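You operate a simulated robot arm through the tools that you are given. There is no shell and no other tool.

The job below is to be done with a simulated robot arm. You get a single attempt, and the scene is never put back.

## Task
Press the blue top piece onto the blue heel in the hand press.
Fine: heel in the slide's cradle, top piece straight on it, slide in, pull the lever, then draw the slide out again.

It is judged by the outcome, as a careful person would: the job done as asked, and still so three seconds after it is handed in. It fails if anything else is knocked over, pushed out of place, dropped, spilled or broken.

## Robot
A 6-joint arm with a two-finger parallel gripper, fixed in place. Base frame: the origin is at the foot of the arm, x ahead of it, y to its left, z up; the work surface is at about z = 0.8. Readings come in m, degrees, newtons and seconds.
With the tool pointing down near the work surface it reaches from about 0.24 to 0.64 m from the base axis. Its first joint turns from -66.0 to 66.0 degrees. Payload 2.7 kg.
Tool frame: the origin (TCP) lies between the finger pads and is the grasp point; the fingertips stand 0.023 m ahead of it; z points along the fingers, y is the line along which they close. The gripper opens to 0.094 m. The fingers are 0.038 m wide and 0.01 m thick; the gripper's body (0.054 by 0.096 m) begins 0.039 m behind the TCP.
Orientation is that of the tool frame in the base frame, as a unit quaternion [x, y, z, w]. With the fingers straight down and closing along the base's y, the tool's x points along the base's -x, its y along +y and its z along -z.

## Interface
- The arm moves only by the tool nudge_tool. Its argument "plan" is a list of rows, each a list of 7 numbers: the turn, a rotation vector about the tool's x, y, z in degrees, then the shift along the tool's x, y, z in m, then the closure in counts, from 0 (fully open) to 255 (shut). In form: [[rx, ry, rz, tx, ty, tz, grip], ...]. A call has 1 to 20 rows; each row is the pose to reach, as a shift and turn from the pose commanded when the call began, along the tool's axes at that moment. Each row takes 0.2 s and may step no farther than 0.05 m and 8.6 degrees from the row before; otherwise, or with a gripper value out of range, the whole call is refused. A pose out of reach is approached as far as the arm can. The call stops where the force on the tool passes 90 N (or 10 N more than at its start, if that is more) or the arm is blocked; 0.2 s more then pass. The fingers move at their own pace (about 0.045 m/s each) and stop on an object; they squeeze with about 31 N. The grip force told is the motor's: it shows also when the fingers shut on nothing. Time passes only in rows, and 0.2 s behind the last, so rows that repeat a pose let the fingers close. The reply holds the time, the measured pose of the TCP, the force on the tool along the base axes, the opening and the grip force, in the units named above and with some noise, with the torque about the TCP (base axes, N m) and any sound that the robot's microphone picked up.
- Cameras (640 x 400 px; columns grow to the right, rows downward): "scene" is fixed at [0.0944, -0.4327, 1.424]; the picture's right is [0.71, -0.71, 0.00], its down [-0.27, -0.27, -0.92] and it looks along [0.65, 0.65, -0.38] (base axes); focal length 365 px, centre (320, 200). "wrist" rides on the gripper at [0.086, 0.016, -0.074] in the tool frame; the picture's right is [-0.18, 0.98, 0.00], its down [-0.58, -0.11, -0.81] and it looks along [-0.79, -0.15, 0.59] (tool axes); focal length 243 px, centre (320, 200). There is no depth. A picture from a camera that has moved, and an enlarged one, comes with that camera's place and axes in the base frame and with its lens. The place of the scene camera against the robot may be out by one fixed shift of up to 0.012 m in any direction.
- grab_frame(camera): a new picture of that camera. No time passes.
- inspect(camera, box): a new picture of the part [left, top, right, bottom] of that camera's present view, enlarged. No time passes.
- close_job(): hands the job in; it is judged then, once.

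Places have to be worked out from the pictures, the camera data and where the tool is seen. Open the gripper and draw the arm clear of the work before you hand the job in, unless the task says otherwise.

The tools are called after "Call:" as name(argument=value, ...) on one line, values as JSON. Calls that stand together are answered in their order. nudge_tool: Moves the arm, as the interface text tells. Its arguments: {"type":"object","properties":{"plan":{"type":"array","items":{"type":"array","items":{"type":"number"}}}},"required":["plan"]} The other tools are called the same way: grab_frame (camera) takes a picture; inspect (camera, box) takes an enlarged picture of a part of a camera's view; close_job () hands the job in.

At the start:

```text
time_s: 0.0
tool_pos: [0.3735, 0.1073, 1.2368]
tool_rot: [0.001, 1.0, 0.0, 0.0]
contact_force: [-0.2, 0.2, 0.0]
torque: [0.01, -0.04, -0.01]
grip_width: 0.0935
gripper_force: 0.0
```

scene: 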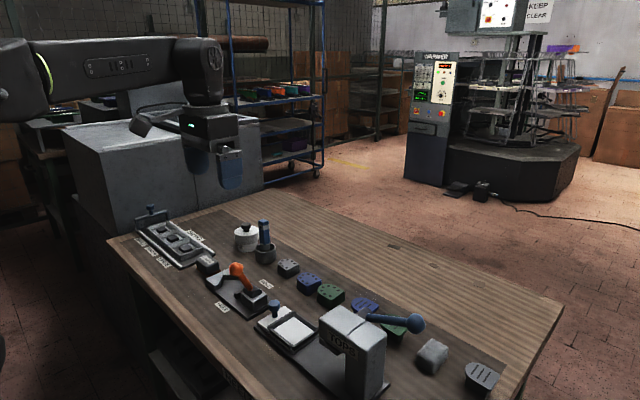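
wrist: 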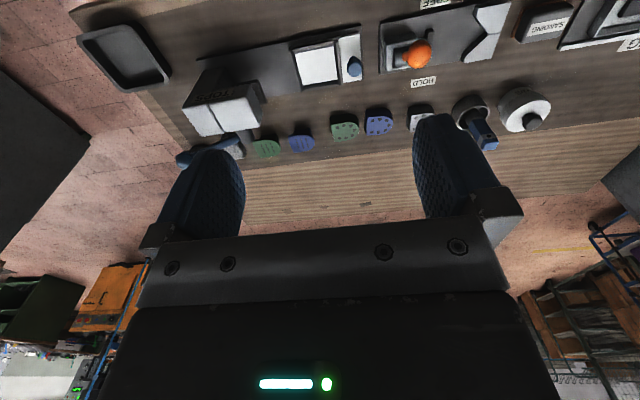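

I start by looking closer at the bench to identify the pieces and the press.

Call:
inspect(camera="scene", box=[220, 220, 380, 320])

Call:
inspect(camera="scene", box=[300, 270, 508, 400])

Call:
inspect(camera="wrist", box=[160, 0, 400, 170])

Call:
inspect(camera="wrist", box=[360, 0, 600, 170])

Call:
inspect(camera="scene", box=[100, 190, 300, 315])

```text
4.00 times, centred on (300, 270) of scene
camera zoom: at [0.0944, -0.4327, 1.424], right [0.71, -0.71, 0.0], down [-0.27, -0.27, -0.92], along [0.65, 0.65, -0.38], focal length 1458 px, centre (400, -80)
```

zoom: 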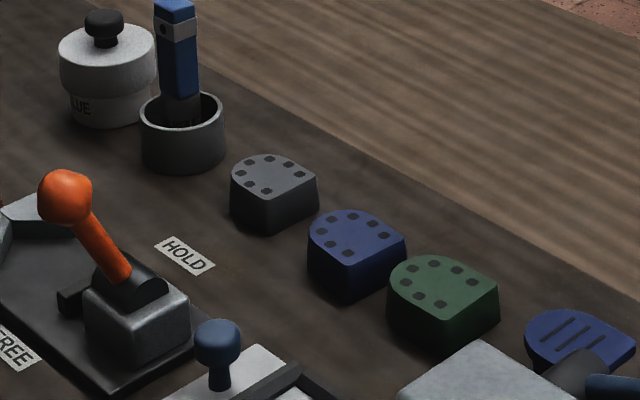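

```text
3.08 times, centred on (404, 335) of scene
camera zoom: at [0.0944, -0.4327, 1.424], right [0.71, -0.71, 0.0], down [-0.27, -0.27, -0.92], along [0.65, 0.65, -0.38], focal length 1122 px, centre (62, -215)
```

zoom: 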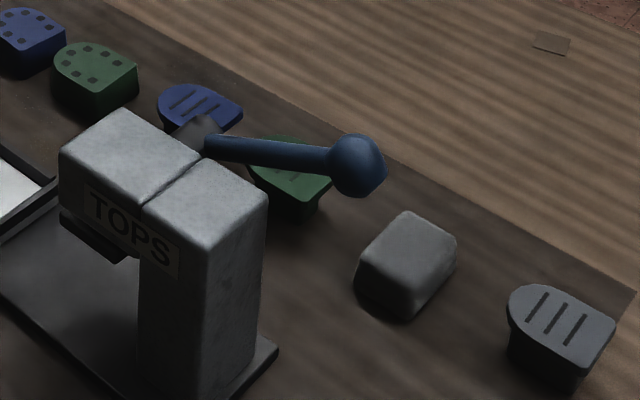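

```text
2.35 times, centred on (280, 85) of wrist
camera zoom: at [0.2864, 0.1226, 1.3111], right [0.18, 0.98, 0.0], down [0.58, -0.11, 0.81], along [0.79, -0.15, -0.59], focal length 571 px, centre (414, 471)
```

zoom: 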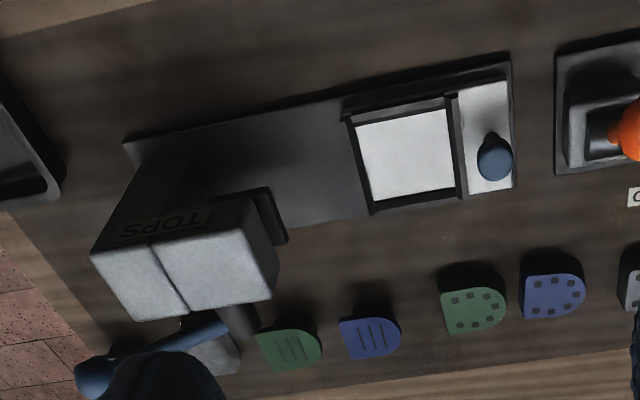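

```text
2.35 times, centred on (480, 85) of wrist
camera zoom: at [0.2864, 0.1226, 1.3111], right [0.18, 0.98, 0.0], down [0.58, -0.11, 0.81], along [0.79, -0.15, -0.59], focal length 571 px, centre (-56, 471)
```

zoom: 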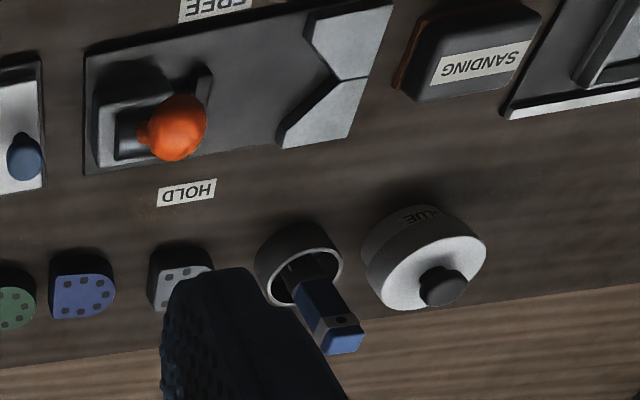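

```text
3.20 times, centred on (200, 252) of scene
camera zoom: at [0.0944, -0.4327, 1.424], right [0.71, -0.71, 0.0], down [-0.27, -0.27, -0.92], along [0.65, 0.65, -0.38], focal length 1167 px, centre (704, 32)
```

zoom: 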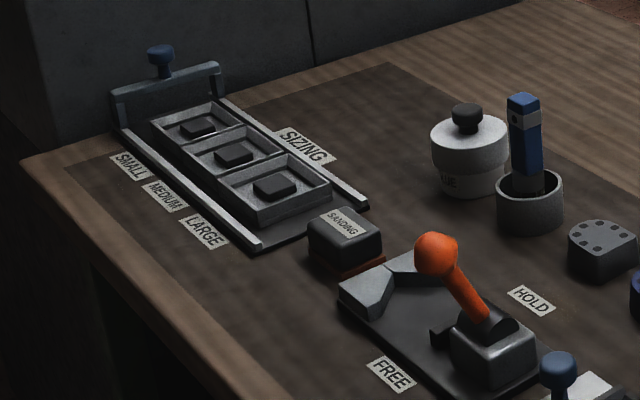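

The dotted blocks look like heels and the slotted ones like top pieces. I move lower and forward to get a closer wrist view before deciding.

Call:
nudge_tool(plan=[[0, 0, 0, -0.02, 0.02, 0.04, 0], [0, 0, 0, -0.04, 0.03, 0.08, 0], [0, 0, 0, -0.05, 0.03, 0.12, 0], [0, 0, 0, -0.05, 0.03, 0.15, 0], [0, 0, 0, -0.05, 0.03, 0.15, 0]])

Call:
grab_frame(camera="wrist")

Call:
inspect(camera="wrist", box=[180, 40, 420, 190])

```text
time_s: 1.2
tool_pos: [0.4224, 0.1376, 1.0878]
tool_rot: [0.0, 1.0, 0.0, 0.0]
contact_force: [-0.5, -0.4, 0.4]
torque: [-0.02, 0.0, -0.03]
grip_width: 0.0942
gripper_force: 0.1
```

```text
taken
camera wrist: at [0.337, 0.1526, 1.1617], right [0.18, 0.98, 0.0], down [0.58, -0.11, 0.81], along [0.79, -0.15, -0.59], focal length 243 px, centre (320, 200)
```

wrist: 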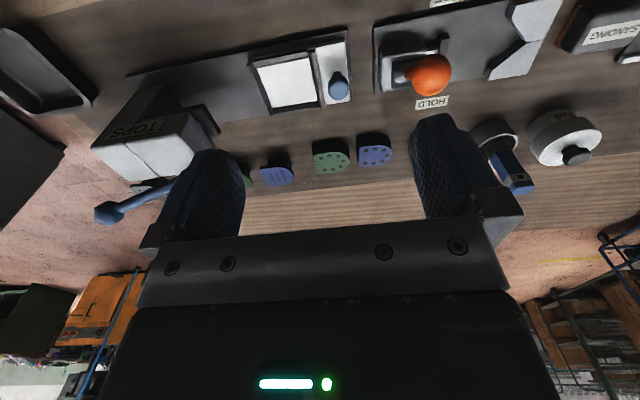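

```text
2.67 times, centred on (300, 115) of wrist
camera zoom: at [0.337, 0.1526, 1.1617], right [0.18, 0.98, 0.0], down [0.58, -0.11, 0.81], along [0.79, -0.15, -0.59], focal length 647 px, centre (373, 427)
```

zoom: 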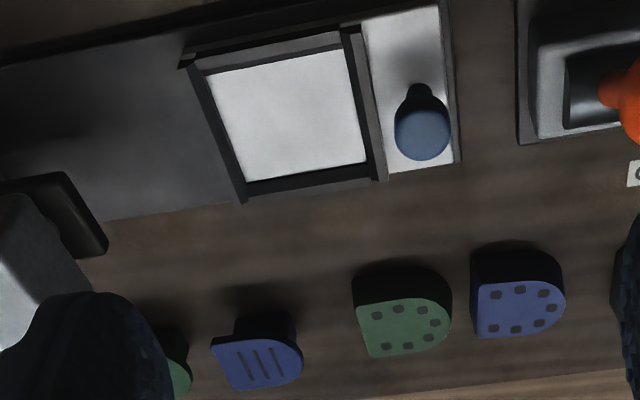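

The dotted blocks (heels) and slotted plates (top pieces) share the same orientation, rounded end toward +y. I go closer to see how the slotted piece is built and how the cradle looks.

Call:
nudge_tool(plan=[[0, 0, 0, -0.03, -0.02, 0.03, 0], [0, 0, 0, -0.06, -0.035, 0.06, 0], [0, 0, 0, -0.08, -0.035, 0.09, 0], [0, 0, 0, -0.08, -0.035, 0.09, 0]])

Call:
grab_frame(camera="wrist")

Call:
inspect(camera="wrist", box=[200, 60, 440, 210])

Call:
inspect(camera="wrist", box=[160, 0, 400, 150])

```text
time_s: 2.2
tool_pos: [0.5034, 0.1022, 0.9984]
tool_rot: [0.0, 1.0, 0.0, 0.001]
contact_force: [0.8, 0.2, -1.4]
torque: [0.0, 0.02, 0.03]
grip_width: 0.094
gripper_force: 0.1
```

```text
taken
camera wrist: at [0.4168, 0.1181, 1.0711], right [0.18, 0.98, 0.0], down [0.58, -0.11, 0.81], along [0.79, -0.15, -0.59], focal length 243 px, centre (320, 200)
```

wrist: 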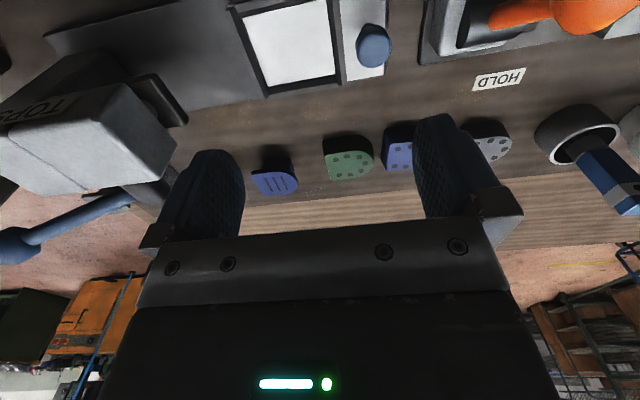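

```text
2.67 times, centred on (320, 135) of wrist
camera zoom: at [0.4168, 0.1181, 1.0711], right [0.18, 0.98, 0.0], down [0.58, -0.11, 0.81], along [0.79, -0.15, -0.59], focal length 647 px, centre (320, 373)
```

zoom: 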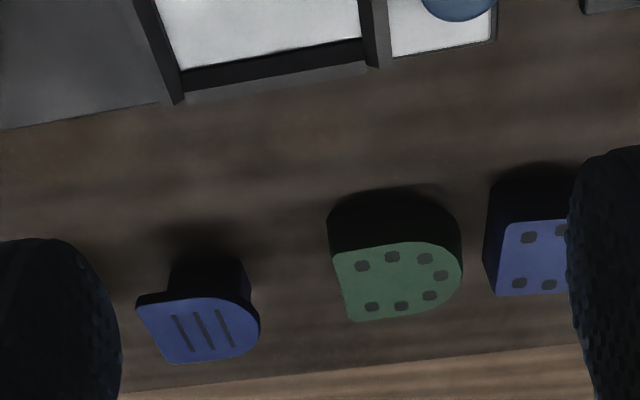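

```text
2.67 times, centred on (280, 75) of wrist
camera zoom: at [0.4168, 0.1181, 1.0711], right [0.18, 0.98, 0.0], down [0.58, -0.11, 0.81], along [0.79, -0.15, -0.59], focal length 647 px, centre (427, 533)
```

zoom: 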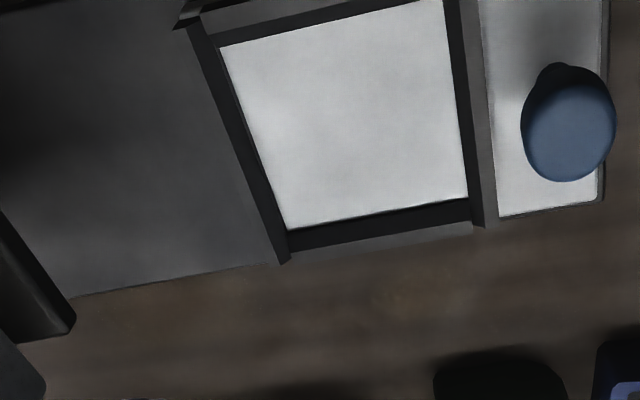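

I zoom the scene camera on the slotted and dotted pieces to compare their profiles.

Call:
inspect(camera="scene", box=[450, 345, 530, 400])

Call:
inspect(camera="scene", box=[290, 260, 370, 310])

Call:
inspect(camera="scene", box=[340, 285, 440, 350])

Call:
inspect(camera="scene", box=[245, 290, 405, 400])

```text
7.27 times, centred on (490, 372) of scene
camera zoom: at [0.0944, -0.4327, 1.424], right [0.71, -0.71, 0.0], down [-0.27, -0.27, -0.92], along [0.65, 0.65, -0.38], focal length 2651 px, centre (-916, -1054)
```

zoom: 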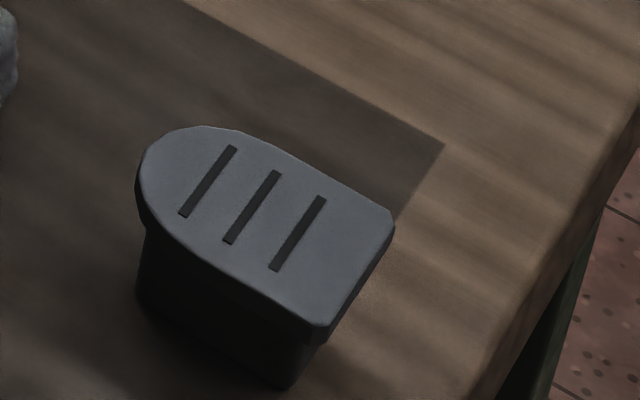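

```text
8.00 times, centred on (330, 285) of scene
camera zoom: at [0.0944, -0.4327, 1.424], right [0.71, -0.71, 0.0], down [-0.27, -0.27, -0.92], along [0.65, 0.65, -0.38], focal length 2917 px, centre (240, -480)
```

zoom: 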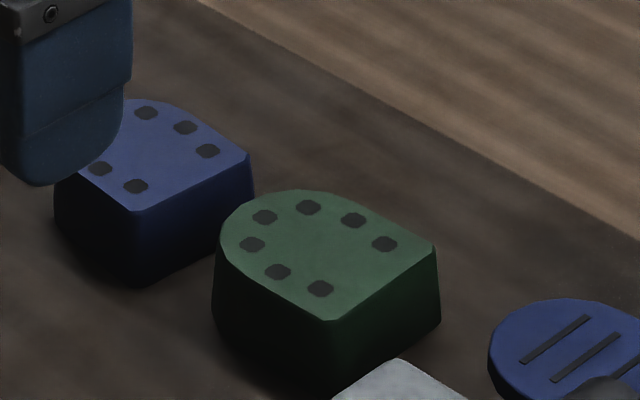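

```text
6.15 times, centred on (390, 318) of scene
camera zoom: at [0.0944, -0.4327, 1.424], right [0.71, -0.71, 0.0], down [-0.27, -0.27, -0.92], along [0.65, 0.65, -0.38], focal length 2244 px, centre (-111, -523)
```

zoom: 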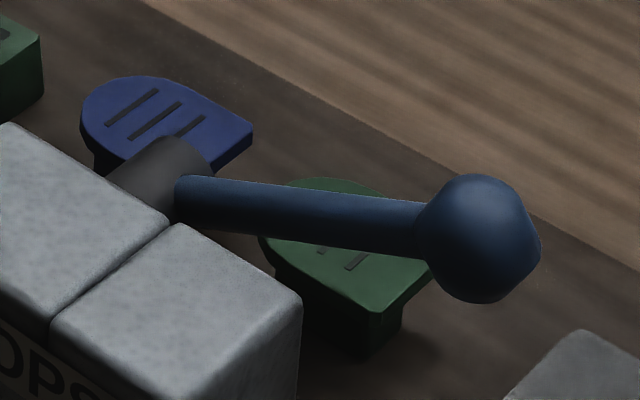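

```text
3.64 times, centred on (325, 345) of scene
camera zoom: at [0.0944, -0.4327, 1.424], right [0.71, -0.71, 0.0], down [-0.27, -0.27, -0.92], along [0.65, 0.65, -0.38], focal length 1326 px, centre (302, -327)
```

zoom: 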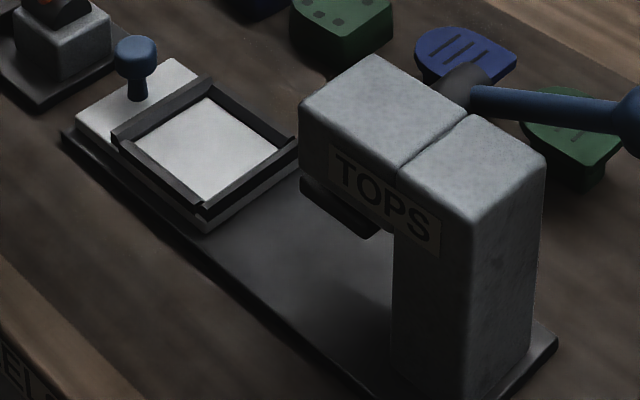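

The slotted plates rest on dark narrower stands, so they are the top pieces and the dotted blocks are the heels. I move over the blue heel with the fingers tilted outward, because it stands at about 0.69 m from the base axis, and see whether I can reach it.

Call:
nudge_tool(plan=[[0, -4, 0, -0.03, 0.02, 0.0, 54], [0, -8, 0, -0.06, 0.04, 0.0, 54], [0, -12, 0, -0.09, 0.06, 0.01, 54], [0, -16, 0, -0.12, 0.08, 0.02, 54], [0, -20, 0, -0.147, 0.095, 0.04, 54], [0, -20, 0, -0.147, 0.095, 0.05, 54], [0, -20, 0, -0.147, 0.095, 0.05, 54]])

Call:
grab_frame(camera="wrist")

Call:
inspect(camera="wrist", box=[200, 60, 440, 210])

Call:
grab_frame(camera="scene")

```text
time_s: 3.8
tool_pos: [0.6499, 0.1957, 0.948]
tool_rot: [0.0, 0.985, 0.0, 0.174]
contact_force: [0.7, 0.7, 1.0]
torque: [-0.04, -0.01, 0.0]
grip_width: 0.0741
gripper_force: 0.1
```

```text
taken
camera wrist: at [0.5433, 0.2123, 0.9876], right [0.17, 0.98, 0.06], down [0.27, -0.11, 0.96], along [0.95, -0.15, -0.28], focal length 243 px, centre (320, 200)
```

wrist: 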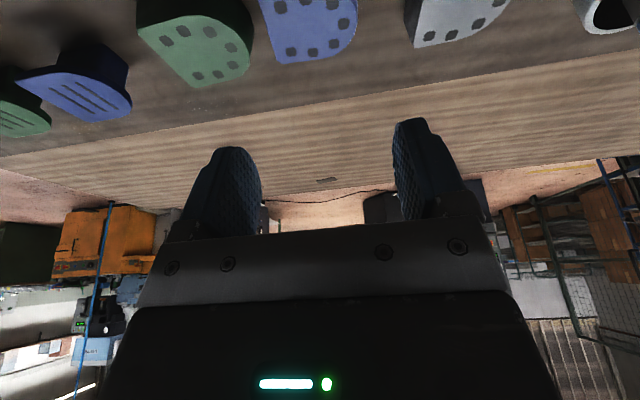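

```text
2.67 times, centred on (320, 135) of wrist
camera zoom: at [0.5433, 0.2123, 0.9876], right [0.17, 0.98, 0.06], down [0.27, -0.11, 0.96], along [0.95, -0.15, -0.28], focal length 647 px, centre (320, 373)
```

zoom: 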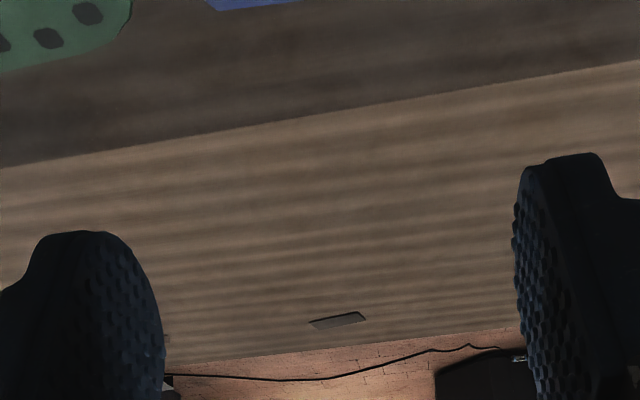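

```text
taken
```

scene: 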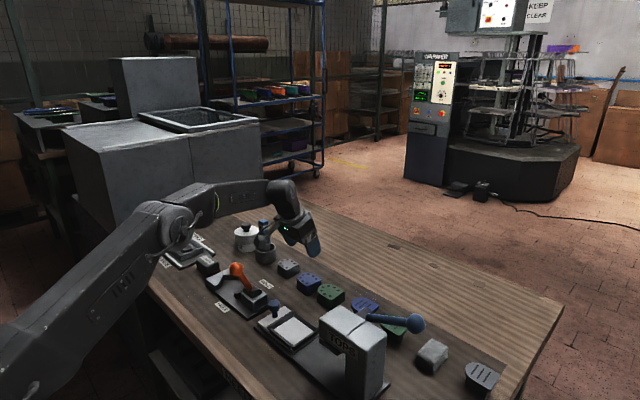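

The arm reaches here at 20° tilt, and the blue heel sits at about (0.664, 0.197), spanning y 0.167–0.226 with its top near z 0.825. I lower to about z = 0.90 with only 10° tilt to see whether that reach holds.

Call:
nudge_tool(plan=[[0, 5, 0, 0.004, 0.0012, 0.025, 54], [0, 10, 0, 0.0077, 0.0012, 0.05, 54], [0, 10, 0, 0.0077, 0.0012, 0.05, 54], [0, 10, 0, 0.0077, 0.0012, 0.05, 54]])

Call:
grab_frame(camera="wrist")

```text
time_s: 4.8
tool_pos: [0.6447, 0.192, 0.8976]
tool_rot: [-0.001, 0.996, 0.0, 0.087]
contact_force: [-0.8, -0.7, -0.4]
torque: [-0.02, 0.01, -0.02]
grip_width: 0.074
gripper_force: 0.0
out of reach, approached as far as the arm can: row 2, 3, 4
```

```text
taken
camera wrist: at [0.5464, 0.2073, 0.9551], right [0.18, 0.98, 0.03], down [0.43, -0.11, 0.9], along [0.88, -0.15, -0.44], focal length 243 px, centre (320, 200)
```

wrist: 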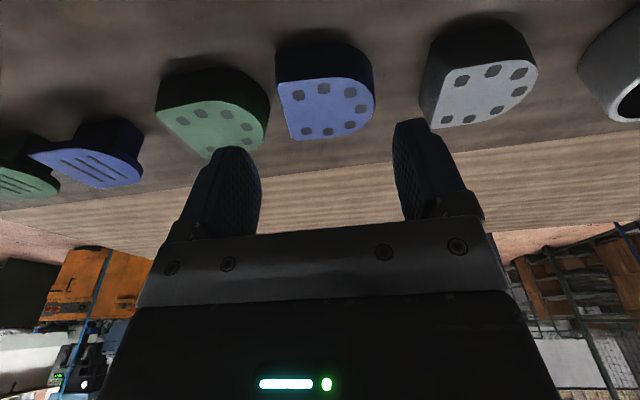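

At 10° the arm stops at r≈0.672, so I will need around 15–20°. First I check the cradle's wall height and the slide's shape at higher magnification.

Call:
inspect(camera="scene", box=[255, 295, 335, 350])

Call:
inspect(camera="scene", box=[310, 300, 400, 400])

```text
7.27 times, centred on (295, 322) of scene
camera zoom: at [0.0944, -0.4327, 1.424], right [0.71, -0.71, 0.0], down [-0.27, -0.27, -0.92], along [0.65, 0.65, -0.38], focal length 2651 px, centre (502, -691)
```

zoom: 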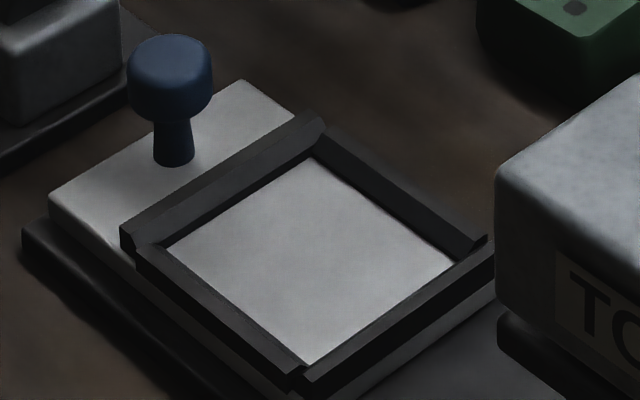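

```text
4.00 times, centred on (355, 350) of scene
camera zoom: at [0.0944, -0.4327, 1.424], right [0.71, -0.71, 0.0], down [-0.27, -0.27, -0.92], along [0.65, 0.65, -0.38], focal length 1458 px, centre (180, -400)
```

zoom: 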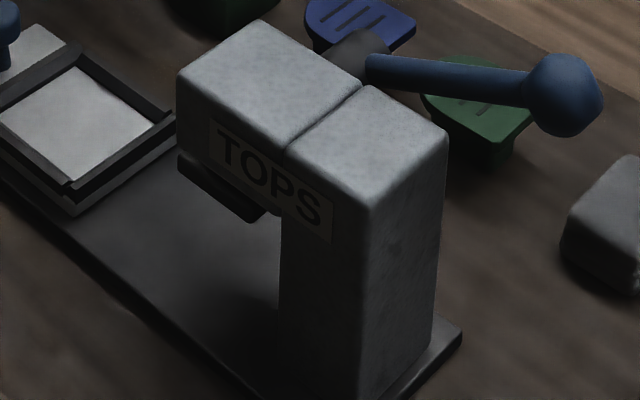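

The rails are only about 7–10 mm high with sloped tops, so gripping the upper 10–15 mm of the heel is fine. I now go to a 15° tilt without shifting, to learn where the commanded pose really is.

Call:
nudge_tool(plan=[[0, -5, 0, 0, 0, 0, 54], [0, -5, 0, 0, 0, 0, 54], [0, -5, 0, 0, 0, 0, 54]])

Call:
grab_frame(camera="wrist")

```text
time_s: 5.6
tool_pos: [0.6436, 0.1918, 0.8977]
tool_rot: [0.001, 0.991, 0.0, 0.131]
contact_force: [-0.2, 1.2, -0.6]
torque: [-0.01, 0.0, 0.01]
grip_width: 0.0741
gripper_force: 0.1
```

```text
taken
camera wrist: at [0.5416, 0.2073, 0.9464], right [0.18, 0.98, 0.05], down [0.35, -0.11, 0.93], along [0.92, -0.15, -0.37], focal length 243 px, centre (320, 200)
```

wrist: 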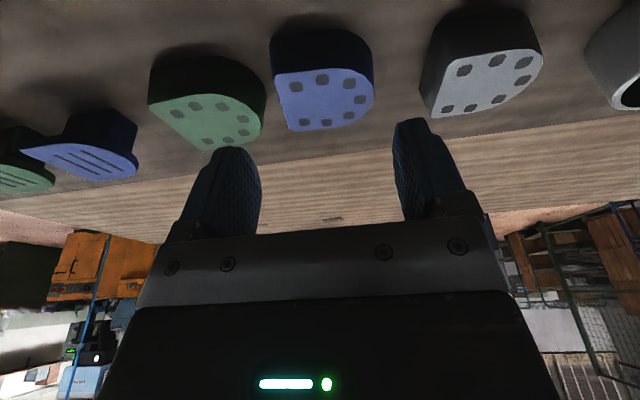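

The commanded pose equals the reached one. Next I try to reach directly above the heel at 15° tilt, stopping with the fingertips just above the heel's top.

Call:
nudge_tool(plan=[[0, 0, 0, -0.008, 0.0045, 0.012, 54], [0, 0, 0, -0.007, 0.0045, 0.026, 54], [0, 0, 0, -0.006, 0.0045, 0.037, 54], [0, 0, 0, -0.006, 0.0045, 0.037, 54]])

Call:
grab_frame(camera="wrist")

Call:
inspect(camera="scene", box=[250, 215, 370, 315])

```text
time_s: 6.6
tool_pos: [0.6583, 0.1945, 0.8627]
tool_rot: [0.0, 0.991, -0.001, 0.131]
contact_force: [0.5, -0.1, 0.1]
torque: [0.0, 0.0, -0.02]
grip_width: 0.0741
gripper_force: 0.0
```

```text
taken
camera wrist: at [0.5557, 0.2109, 0.912], right [0.18, 0.98, 0.05], down [0.35, -0.11, 0.93], along [0.92, -0.15, -0.37], focal length 243 px, centre (320, 200)
```

wrist: 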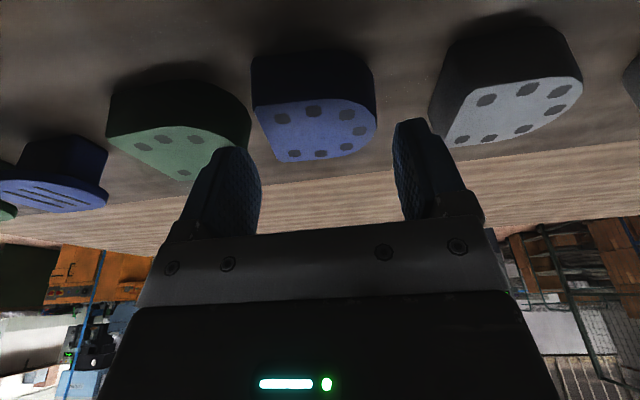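

```text
4.00 times, centred on (310, 265) of scene
camera zoom: at [0.0944, -0.4327, 1.424], right [0.71, -0.71, 0.0], down [-0.27, -0.27, -0.92], along [0.65, 0.65, -0.38], focal length 1458 px, centre (360, -60)
```

zoom: 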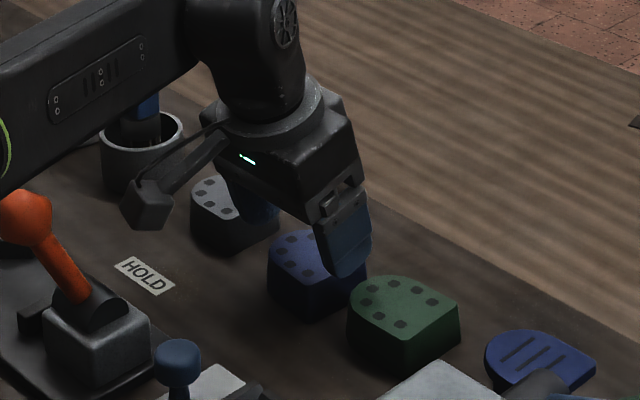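

The reach works at 15°. I check the gap between the green and blue heels closely before lowering the finger into it.

Call:
inspect(camera="wrist", box=[180, 30, 420, 180])

Call:
inspect(camera="scene", box=[300, 255, 370, 310])

```text
2.67 times, centred on (300, 105) of wrist
camera zoom: at [0.5557, 0.2109, 0.912], right [0.18, 0.98, 0.05], down [0.35, -0.11, 0.93], along [0.92, -0.15, -0.37], focal length 647 px, centre (373, 453)
```

zoom: 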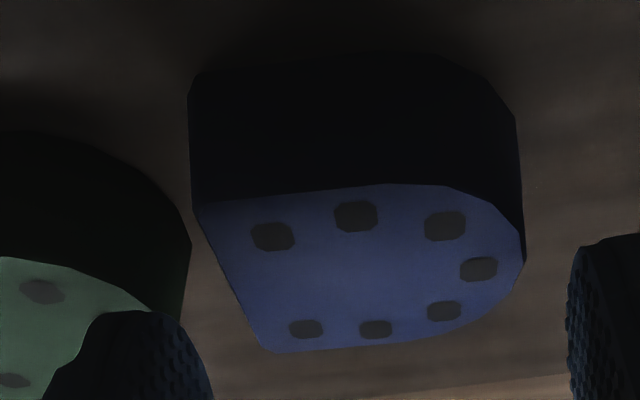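

```text
7.27 times, centred on (335, 282) of scene
camera zoom: at [0.0944, -0.4327, 1.424], right [0.71, -0.71, 0.0], down [-0.27, -0.27, -0.92], along [0.65, 0.65, -0.38], focal length 2651 px, centre (211, -400)
```

zoom: 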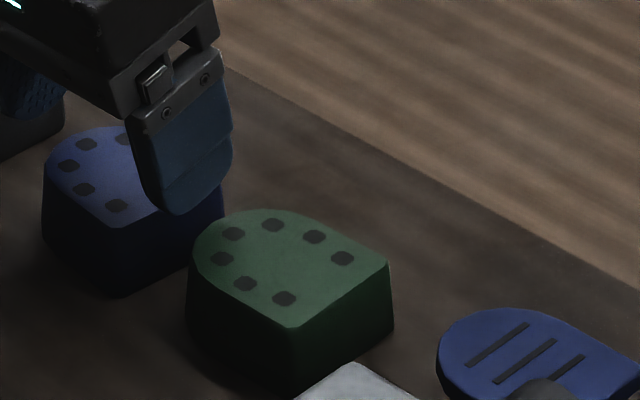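

The green heel's round end is at y≈0.149 and the blue flat face at about 0.166, so the gap is tight. I narrow the opening to about 68 mm and hold still to read the pose again.

Call:
nudge_tool(plan=[[0, 0, 0, 0, 0.001, 0, 70], [0, 0, 0, 0, 0.001, 0, 70], [0, 0, 0, 0, 0.001, 0, 70]])

Call:
nudge_tool(plan=[[0, 0, 0, 0, 0, 0, 70]])

Call:
inspect(camera="wrist", box=[180, 30, 420, 180])

```text
time_s: 7.4
tool_pos: [0.6587, 0.1969, 0.8641]
tool_rot: [0.0, 0.991, 0.0, 0.131]
contact_force: [0.2, -0.2, 0.9]
torque: [-0.01, 0.01, -0.01]
grip_width: 0.068
gripper_force: 0.0
```

```text
time_s: 7.8
tool_pos: [0.6579, 0.1954, 0.8625]
tool_rot: [0.0, 0.991, 0.0, 0.132]
contact_force: [0.7, 0.7, 0.1]
torque: [-0.02, 0.0, -0.01]
grip_width: 0.0683
gripper_force: 0.2
```

```text
2.67 times, centred on (300, 105) of wrist
camera zoom: at [0.5555, 0.2123, 0.9119], right [0.18, 0.98, 0.05], down [0.35, -0.11, 0.93], along [0.92, -0.15, -0.36], focal length 647 px, centre (373, 453)
```

zoom: 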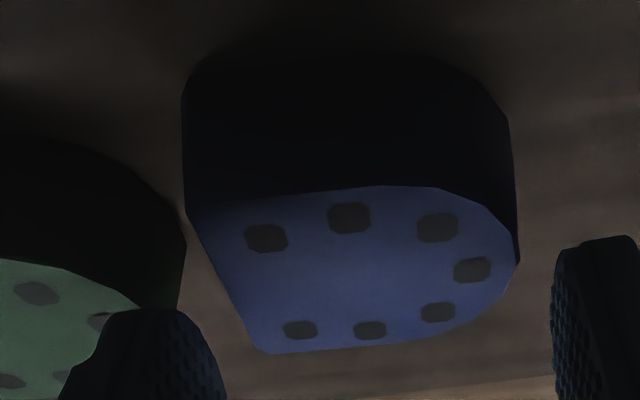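

The fingers straddle the blue heel with a few mm to spare on each side. I lower straight down, first 12 mm, and check forces.

Call:
nudge_tool(plan=[[0, 0, 0, 0.001, 0, 0.004, 70], [0, 0, 0, 0.002, 0, 0.008, 70], [0, 0, 0, 0.0031, 0, 0.0116, 70], [0, 0, 0, 0.0031, 0, 0.0116, 70]])

Call:
inspect(camera="wrist", box=[180, 30, 420, 180])

Call:
inspect(camera="scene", box=[270, 240, 350, 300])

```text
time_s: 8.8
tool_pos: [0.6582, 0.1961, 0.8512]
tool_rot: [0.001, 0.991, 0.0, 0.13]
contact_force: [0.1, -0.8, -1.6]
torque: [-0.01, 0.03, 0.03]
grip_width: 0.0681
gripper_force: 0.0
```

```text
2.67 times, centred on (300, 105) of wrist
camera zoom: at [0.5551, 0.2121, 0.8999], right [0.18, 0.98, 0.05], down [0.35, -0.11, 0.93], along [0.92, -0.15, -0.37], focal length 647 px, centre (373, 453)
```

zoom: 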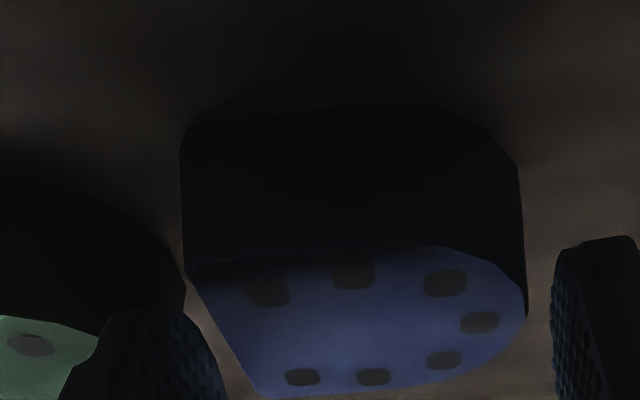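

```text
6.67 times, centred on (310, 270) of scene
camera zoom: at [0.0944, -0.4327, 1.424], right [0.71, -0.71, 0.0], down [-0.27, -0.27, -0.92], along [0.65, 0.65, -0.38], focal length 2430 px, centre (387, -267)
```

zoom: 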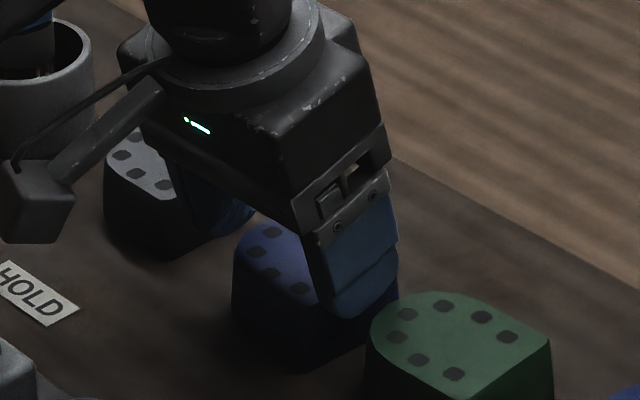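

No contact so far and the gaps look clear. I lower another 12 mm and then close on the heel.

Call:
nudge_tool(plan=[[0, 0, 0, 0.001, 0, 0.004, 70], [0, 0, 0, 0.002, 0, 0.008, 70], [0, 0, 0, 0.0031, 0, 0.0116, 70], [0, 0, 0, 0.0031, 0, 0.0116, 70]])

Call:
nudge_tool(plan=[[0, 0, 0, 0, 0, 0, 90], [0, 0, 0, 0, 0, 0, 110], [0, 0, 0, 0, 0, 0, 140], [0, 0, 0, 0, 0, 0, 140]])

Call:
grab_frame(camera="wrist")

Call:
inspect(camera="scene", box=[270, 240, 350, 300])

```text
time_s: 9.8
tool_pos: [0.6561, 0.1968, 0.8389]
tool_rot: [0.0, 0.991, 0.0, 0.131]
contact_force: [-1.3, 0.7, -0.6]
torque: [0.03, 0.04, 0.0]
grip_width: 0.0681
gripper_force: 0.0
out of reach, approached as far as the arm can: row 2, 3
```

```text
time_s: 10.8
tool_pos: [0.6564, 0.1963, 0.8389]
tool_rot: [0.001, 0.991, 0.0, 0.131]
contact_force: [0.4, 0.5, -0.5]
torque: [0.01, 0.02, 0.02]
grip_width: 0.063
gripper_force: 30.6
```

```text
taken
camera wrist: at [0.5543, 0.2119, 0.8879], right [0.18, 0.98, 0.05], down [0.35, -0.11, 0.93], along [0.92, -0.15, -0.37], focal length 243 px, centre (320, 200)
```

wrist: 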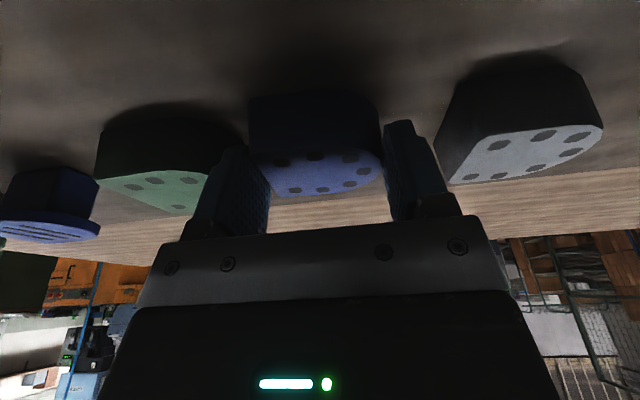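

```text
6.67 times, centred on (310, 270) of scene
camera zoom: at [0.0945, -0.4326, 1.424], right [0.71, -0.71, 0.0], down [-0.27, -0.27, -0.92], along [0.65, 0.65, -0.38], focal length 2430 px, centre (387, -267)
```

zoom: 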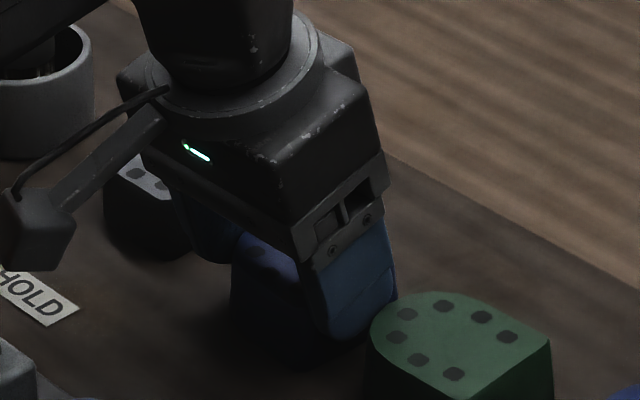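

The heel is held (63 mm, 31 N). I lift straight up keeping the tilt.

Call:
nudge_tool(plan=[[0, 0, 0, -0.0026, 0, -0.0097, 140], [0, 0, 0, -0.0065, 0, -0.024, 140], [0, 0, 0, -0.0129, 0, -0.0483, 140], [0, 0, 0, -0.0207, 0, -0.0773, 140], [0, 0, 0, -0.0207, 0, -0.0773, 140]])

Call:
grab_frame(camera="wrist")

Call:
grab_frame(camera="scene")

```text
time_s: 12.0
tool_pos: [0.6579, 0.197, 0.9193]
tool_rot: [0.0, 0.991, -0.001, 0.13]
contact_force: [0.4, -0.2, -0.5]
torque: [0.0, 0.01, 0.01]
grip_width: 0.0629
gripper_force: 31.1
out of reach, approached as far as the arm can: row 4
```

```text
taken
camera wrist: at [0.5548, 0.212, 0.9681], right [0.18, 0.98, 0.05], down [0.35, -0.11, 0.93], along [0.92, -0.15, -0.37], focal length 243 px, centre (320, 200)
```

wrist: 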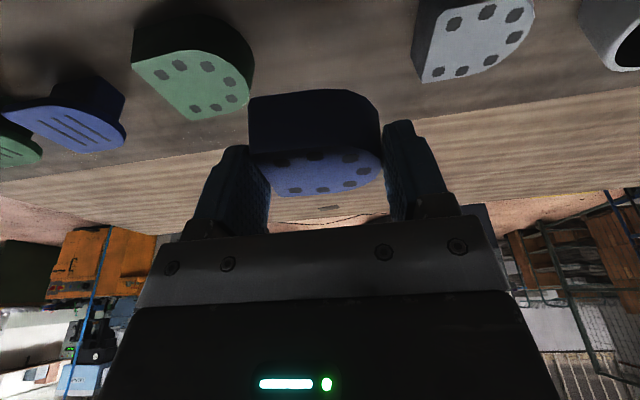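

```text
taken
```

scene: 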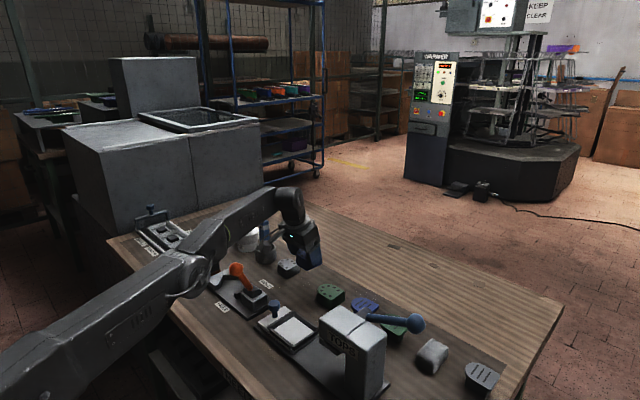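

The heel came up cleanly, level in the grip. I carry it over the cradle (centre estimated at (0.513, 0.074)), staying at this height.

Call:
nudge_tool(plan=[[0, 0, 0, 0.025, -0.02, -0.0067, 140], [0, 0, 0, 0.05, -0.041, -0.0134, 140], [0, 0, 0, 0.075, -0.062, -0.02, 140], [0, 0, 0, 0.1, -0.082, -0.0268, 140], [0, 0, 0, 0.125, -0.103, -0.0335, 140], [0, 0, 0, 0.1487, -0.123, -0.0399, 140], [0, 0, 0, 0.1487, -0.123, -0.0399, 140]])

Call:
grab_frame(camera="wrist")

Call:
inspect(camera="scene", box=[230, 240, 390, 360])

```text
time_s: 13.6
tool_pos: [0.5047, 0.0733, 0.9196]
tool_rot: [0.0, 0.991, 0.0, 0.13]
contact_force: [0.0, 1.1, -1.6]
torque: [0.0, -0.01, 0.01]
grip_width: 0.0627
gripper_force: 30.7
out of reach, approached as far as the arm can: row 1
```

```text
taken
camera wrist: at [0.4018, 0.0894, 0.9684], right [0.18, 0.98, 0.05], down [0.35, -0.11, 0.93], along [0.92, -0.15, -0.37], focal length 243 px, centre (320, 200)
```

wrist: 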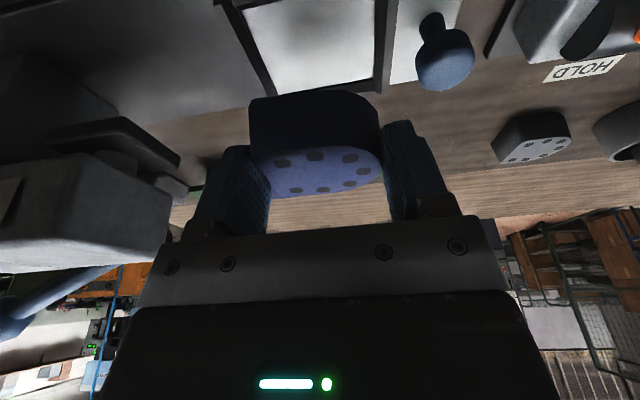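

```text
3.33 times, centred on (310, 300) of scene
camera zoom: at [0.0944, -0.4327, 1.424], right [0.71, -0.71, 0.0], down [-0.27, -0.27, -0.92], along [0.65, 0.65, -0.38], focal length 1215 px, centre (353, -133)
```

zoom: 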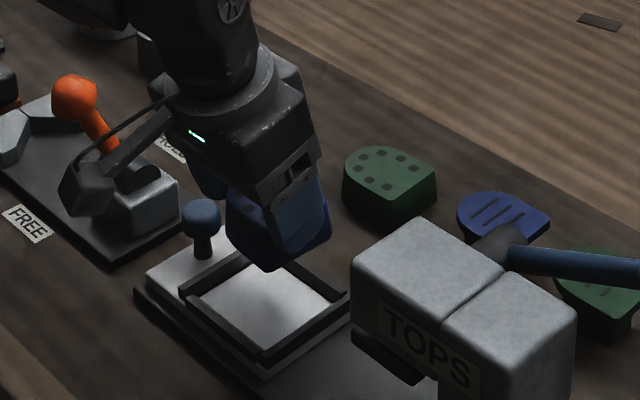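

The heel hangs centred over the pad (pad centre about (0.5135, 0.074)). I lower it to a few millimetres above the pad.

Call:
nudge_tool(plan=[[0, 0, 0, 0.0036, 0, 0.0145, 140], [0, 0, 0, 0.0074, 0, 0.029, 140], [0, 0, 0, 0.0105, 0, 0.043, 140], [0, 0, 0, 0.0126, 0, 0.0515, 140], [0, 0, 0, 0.0126, 0, 0.0515, 140]])

Call:
grab_frame(camera="wrist")

Call:
inspect(camera="scene", box=[250, 280, 350, 350])

```text
time_s: 14.8
tool_pos: [0.5072, 0.0733, 0.8654]
tool_rot: [0.0, 0.991, -0.001, 0.131]
contact_force: [-9.2, -1.6, 10.4]
torque: [-0.03, -0.06, -0.07]
grip_width: 0.0626
gripper_force: 30.9
```

```text
taken
camera wrist: at [0.4035, 0.0894, 0.9152], right [0.18, 0.98, 0.05], down [0.35, -0.11, 0.93], along [0.92, -0.15, -0.37], focal length 243 px, centre (320, 200)
```

wrist: 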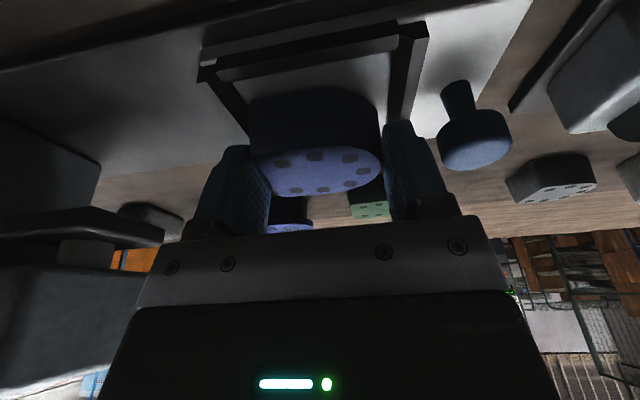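

```text
5.71 times, centred on (300, 315) of scene
camera zoom: at [0.094, -0.4327, 1.424], right [0.71, -0.71, 0.0], down [-0.27, -0.27, -0.92], along [0.65, 0.65, -0.38], focal length 2083 px, centre (434, -457)
```

zoom: 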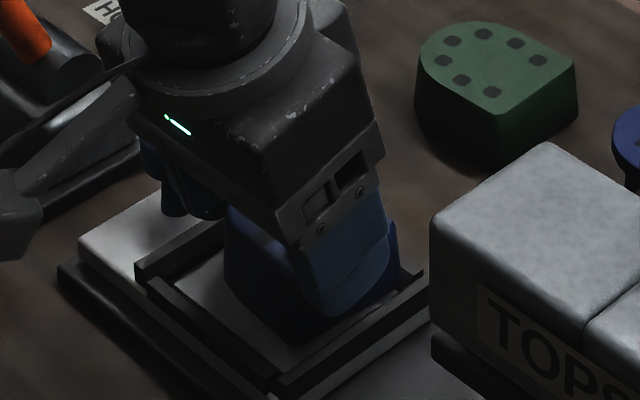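

There is light contact pushing the heel toward −x (force −9, 0, +10), so its far edge is touching the +x rail's slope. I raise 3 mm, shift 4 mm toward the base and lower again gently.

Call:
nudge_tool(plan=[[0, 0, 0, -0.0008, 0, -0.003, 140], [0, 0, 0, 0.0031, 0, -0.004, 140], [0, 0, 0, 0.0034, 0, -0.003, 140], [0, 0, 0, 0.0039, 0, -0.001, 140], [0, 0, 0, 0.0039, 0, -0.001, 140]])

Call:
nudge_tool(plan=[[0, 0, 0, 0.0005, 0, 0.0019, 140], [0, 0, 0, 0.0005, 0, 0.0019, 140]])

```text
time_s: 16.0
tool_pos: [0.5032, 0.0734, 0.8663]
tool_rot: [0.001, 0.991, 0.0, 0.13]
contact_force: [-0.5, 0.6, -0.4]
torque: [-0.02, 0.0, 0.0]
grip_width: 0.0624
gripper_force: 30.7
```

```text
time_s: 16.6
tool_pos: [0.5028, 0.0734, 0.8645]
tool_rot: [0.0, 0.991, 0.0, 0.131]
contact_force: [0.0, -0.2, -0.7]
torque: [0.02, 0.0, 0.01]
grip_width: 0.0624
gripper_force: 30.9
```

Contact is gone. I continue down in 2 mm steps.

Call:
nudge_tool(plan=[[0, 0, 0, 0.0005, 0, 0.0019, 140], [0, 0, 0, 0.0005, 0, 0.0019, 140]])

Call:
nudge_tool(plan=[[0, 0, 0, 0.0005, 0, 0.0019, 140], [0, 0, 0, 0.0005, 0, 0.0019, 140]])

Call:
nudge_tool(plan=[[0, 0, 0, 0.0005, 0, 0.0019, 140], [0, 0, 0, 0.0005, 0, 0.0019, 140]])

Call:
inspect(camera="scene", box=[250, 280, 350, 350])

```text
time_s: 17.2
tool_pos: [0.503, 0.0748, 0.862]
tool_rot: [0.0, 0.991, 0.0, 0.13]
contact_force: [-4.6, 0.3, 2.7]
torque: [0.04, -0.02, 0.06]
grip_width: 0.0623
gripper_force: 31.2
```

```text
time_s: 17.8
tool_pos: [0.5018, 0.0743, 0.8625]
tool_rot: [0.001, 0.991, 0.0, 0.132]
contact_force: [-12.6, -1.7, 20.7]
torque: [0.01, 0.39, -0.19]
grip_width: 0.0624
gripper_force: 30.4
```

```text
time_s: 18.4
tool_pos: [0.5026, 0.0746, 0.8593]
tool_rot: [0.0, 0.991, 0.0, 0.133]
contact_force: [-11.0, -6.2, 28.0]
torque: [-0.21, -0.32, -0.27]
grip_width: 0.0628
gripper_force: 31.3
```

```text
5.71 times, centred on (300, 315) of scene
camera zoom: at [0.0937, -0.4329, 1.424], right [0.71, -0.71, 0.0], down [-0.27, -0.27, -0.92], along [0.65, 0.65, -0.38], focal length 2083 px, centre (434, -457)
```

zoom: 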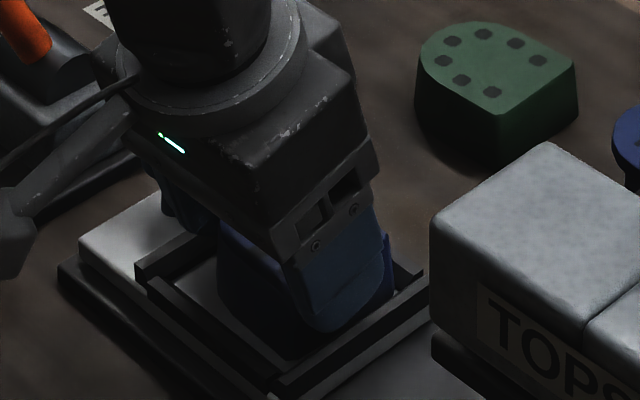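

It still rides on the +x rail's slope. I back off 3 mm, move another 5 mm toward the base and lower again.

Call:
nudge_tool(plan=[[0, 0, 0, -0.0008, 0, -0.003, 140], [0, 0, 0, 0.0016, 0, -0.0038, 140], [0, 0, 0, 0.004, 0, -0.0043, 140], [0, 0, 0, 0.004, 0, -0.0043, 140]])

Call:
nudge_tool(plan=[[0, 0, 0, 0.0005, 0, 0.0019, 140], [0, 0, 0, 0.0008, 0, 0.0029, 140], [0, 0, 0, 0.0008, 0, 0.0029, 140]])

Call:
grab_frame(camera="wrist")

```text
time_s: 19.4
tool_pos: [0.4977, 0.0735, 0.8606]
tool_rot: [0.0, 0.991, 0.0, 0.131]
contact_force: [7.3, 0.8, -0.9]
torque: [-0.03, -0.26, 0.18]
grip_width: 0.0624
gripper_force: 30.7
```

```text
time_s: 20.2
tool_pos: [0.4979, 0.0741, 0.8589]
tool_rot: [0.0, 0.991, 0.001, 0.134]
contact_force: [-1.1, 0.7, 20.3]
torque: [-0.08, -0.54, 0.01]
grip_width: 0.0626
gripper_force: 30.8
```

```text
taken
camera wrist: at [0.3954, 0.0901, 0.9084], right [0.18, 0.98, 0.05], down [0.35, -0.11, 0.93], along [0.92, -0.15, -0.36], focal length 243 px, centre (320, 200)
```

wrist: 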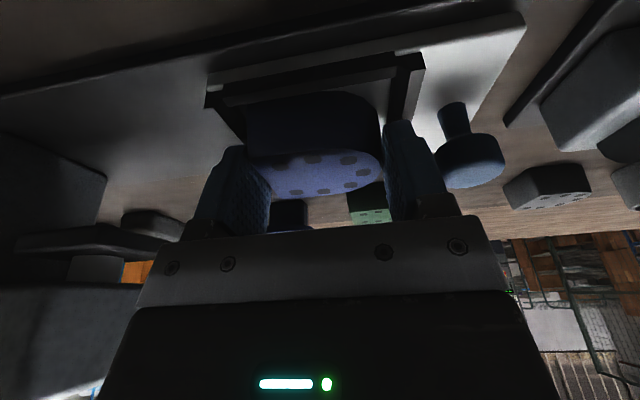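

Now there's pure upward force (20 N), with an earlier slight +x push, so the heel may be seated or resting on the near rail. I look closely.

Call:
inspect(camera="wrist", box=[190, 20, 450, 220])

Call:
inspect(camera="scene", box=[265, 300, 335, 350])

```text
2.00 times, centred on (320, 120) of wrist
camera zoom: at [0.3954, 0.0901, 0.9084], right [0.18, 0.98, 0.05], down [0.35, -0.11, 0.93], along [0.92, -0.15, -0.36], focal length 485 px, centre (320, 360)
```

zoom: 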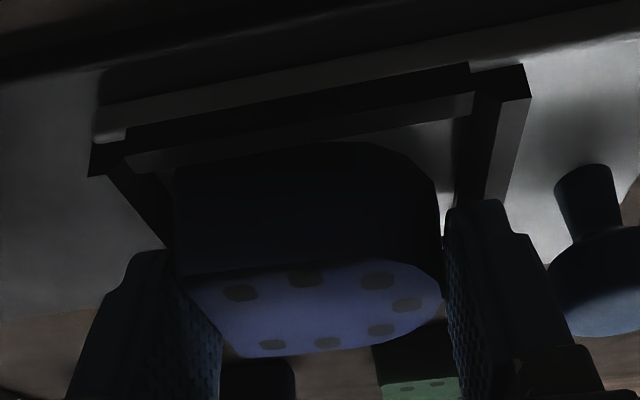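

```text
8.00 times, centred on (300, 325) of scene
camera zoom: at [0.0941, -0.4327, 1.424], right [0.71, -0.71, 0.0], down [-0.27, -0.27, -0.92], along [0.65, 0.65, -0.38], focal length 2917 px, centre (480, -800)
```

zoom: 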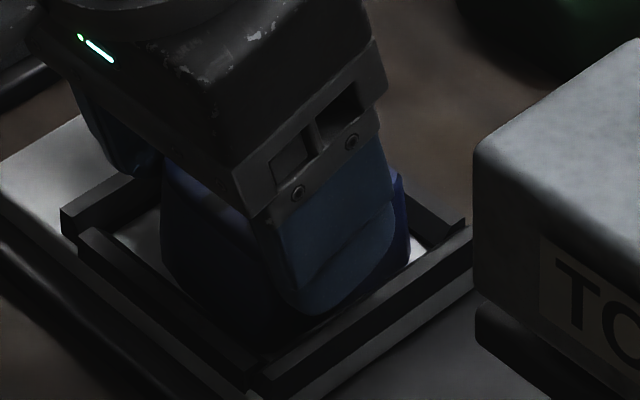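

The heel's near-left corner is against the −x rail while there's a gap at the far side. I raise 2 mm, shift 2.5 mm forward, and lower again.

Call:
nudge_tool(plan=[[0, 0, 0, -0.0005, 0, -0.0019, 140], [0, 0, 0, -0.0029, 0, -0.0013, 140], [0, 0, 0, -0.0029, 0, -0.0013, 140]])

Call:
nudge_tool(plan=[[0, 0, 0, 0.0005, 0, 0.0019, 140], [0, 0, 0, 0.0005, 0, 0.0019, 140]])

Call:
nudge_tool(plan=[[0, 0, 0, 0.0003, 0, 0.001, 140], [0, 0, 0, 0.0003, 0, 0.001, 140]])

```text
time_s: 21.0
tool_pos: [0.4984, 0.0744, 0.8606]
tool_rot: [0.001, 0.992, -0.001, 0.129]
contact_force: [-5.4, 1.0, 15.3]
torque: [0.24, -0.28, 0.1]
grip_width: 0.0627
gripper_force: 31.1
```

```text
time_s: 21.6
tool_pos: [0.5011, 0.0751, 0.8593]
tool_rot: [0.0, 0.991, -0.001, 0.132]
contact_force: [-8.7, -1.3, 25.2]
torque: [0.09, -0.3, -0.01]
grip_width: 0.0626
gripper_force: 30.5
```

```text
time_s: 22.2
tool_pos: [0.5006, 0.0741, 0.8594]
tool_rot: [0.0, 0.991, 0.0, 0.132]
contact_force: [-7.5, 0.1, 29.0]
torque: [-0.05, -0.09, -0.03]
grip_width: 0.0629
gripper_force: 31.1
```

The descent stops at z≈0.859 at several x positions with mostly vertical force, so the heel rests on the pad. I relieve the load a bit, then open gently.

Call:
nudge_tool(plan=[[0, 0, 0, -0.0005, 0, -0.0019, 140], [0, 0, 0, -0.0005, 0, -0.0019, 140]])

Call:
nudge_tool(plan=[[0, 0, 0, 0, 0, 0, 80], [0, 0, 0, 0, 0, 0, 55], [0, 0, 0, 0, 0, 0, 45], [0, 0, 0, 0, 0, 0, 45]])

Call:
grab_frame(camera="wrist")

Call:
inspect(camera="scene", box=[265, 300, 335, 350])

```text
time_s: 22.8
tool_pos: [0.5013, 0.0739, 0.8592]
tool_rot: [-0.001, 0.991, 0.0, 0.13]
contact_force: [4.7, 0.6, 10.2]
torque: [0.02, -0.56, -0.01]
grip_width: 0.0626
gripper_force: 31.1
```

```text
time_s: 23.8
tool_pos: [0.4998, 0.0752, 0.8596]
tool_rot: [0.0, 0.991, 0.0, 0.131]
contact_force: [-0.1, -0.1, 0.4]
torque: [0.05, -0.01, 0.03]
grip_width: 0.0775
gripper_force: 0.2
```

```text
taken
camera wrist: at [0.3975, 0.0901, 0.9082], right [0.18, 0.98, 0.05], down [0.35, -0.11, 0.93], along [0.92, -0.15, -0.37], focal length 243 px, centre (320, 200)
```

wrist: 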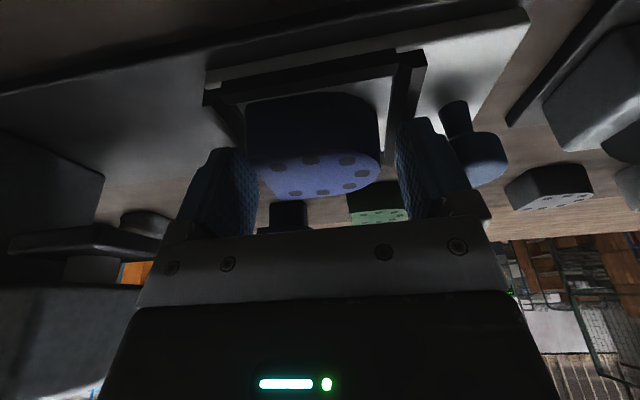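

```text
8.00 times, centred on (300, 325) of scene
camera zoom: at [0.0944, -0.4326, 1.424], right [0.71, -0.71, 0.0], down [-0.27, -0.27, -0.92], along [0.65, 0.65, -0.38], focal length 2917 px, centre (480, -800)
```

zoom: 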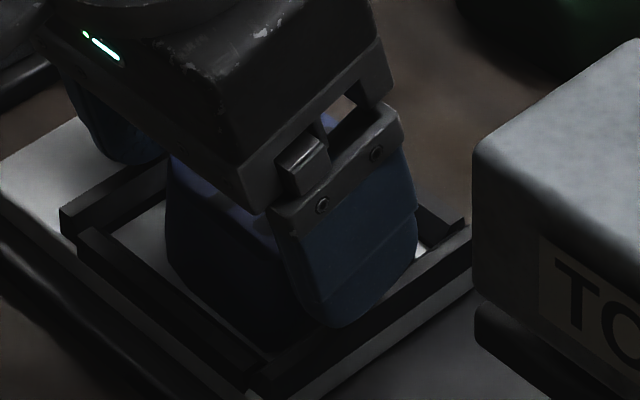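

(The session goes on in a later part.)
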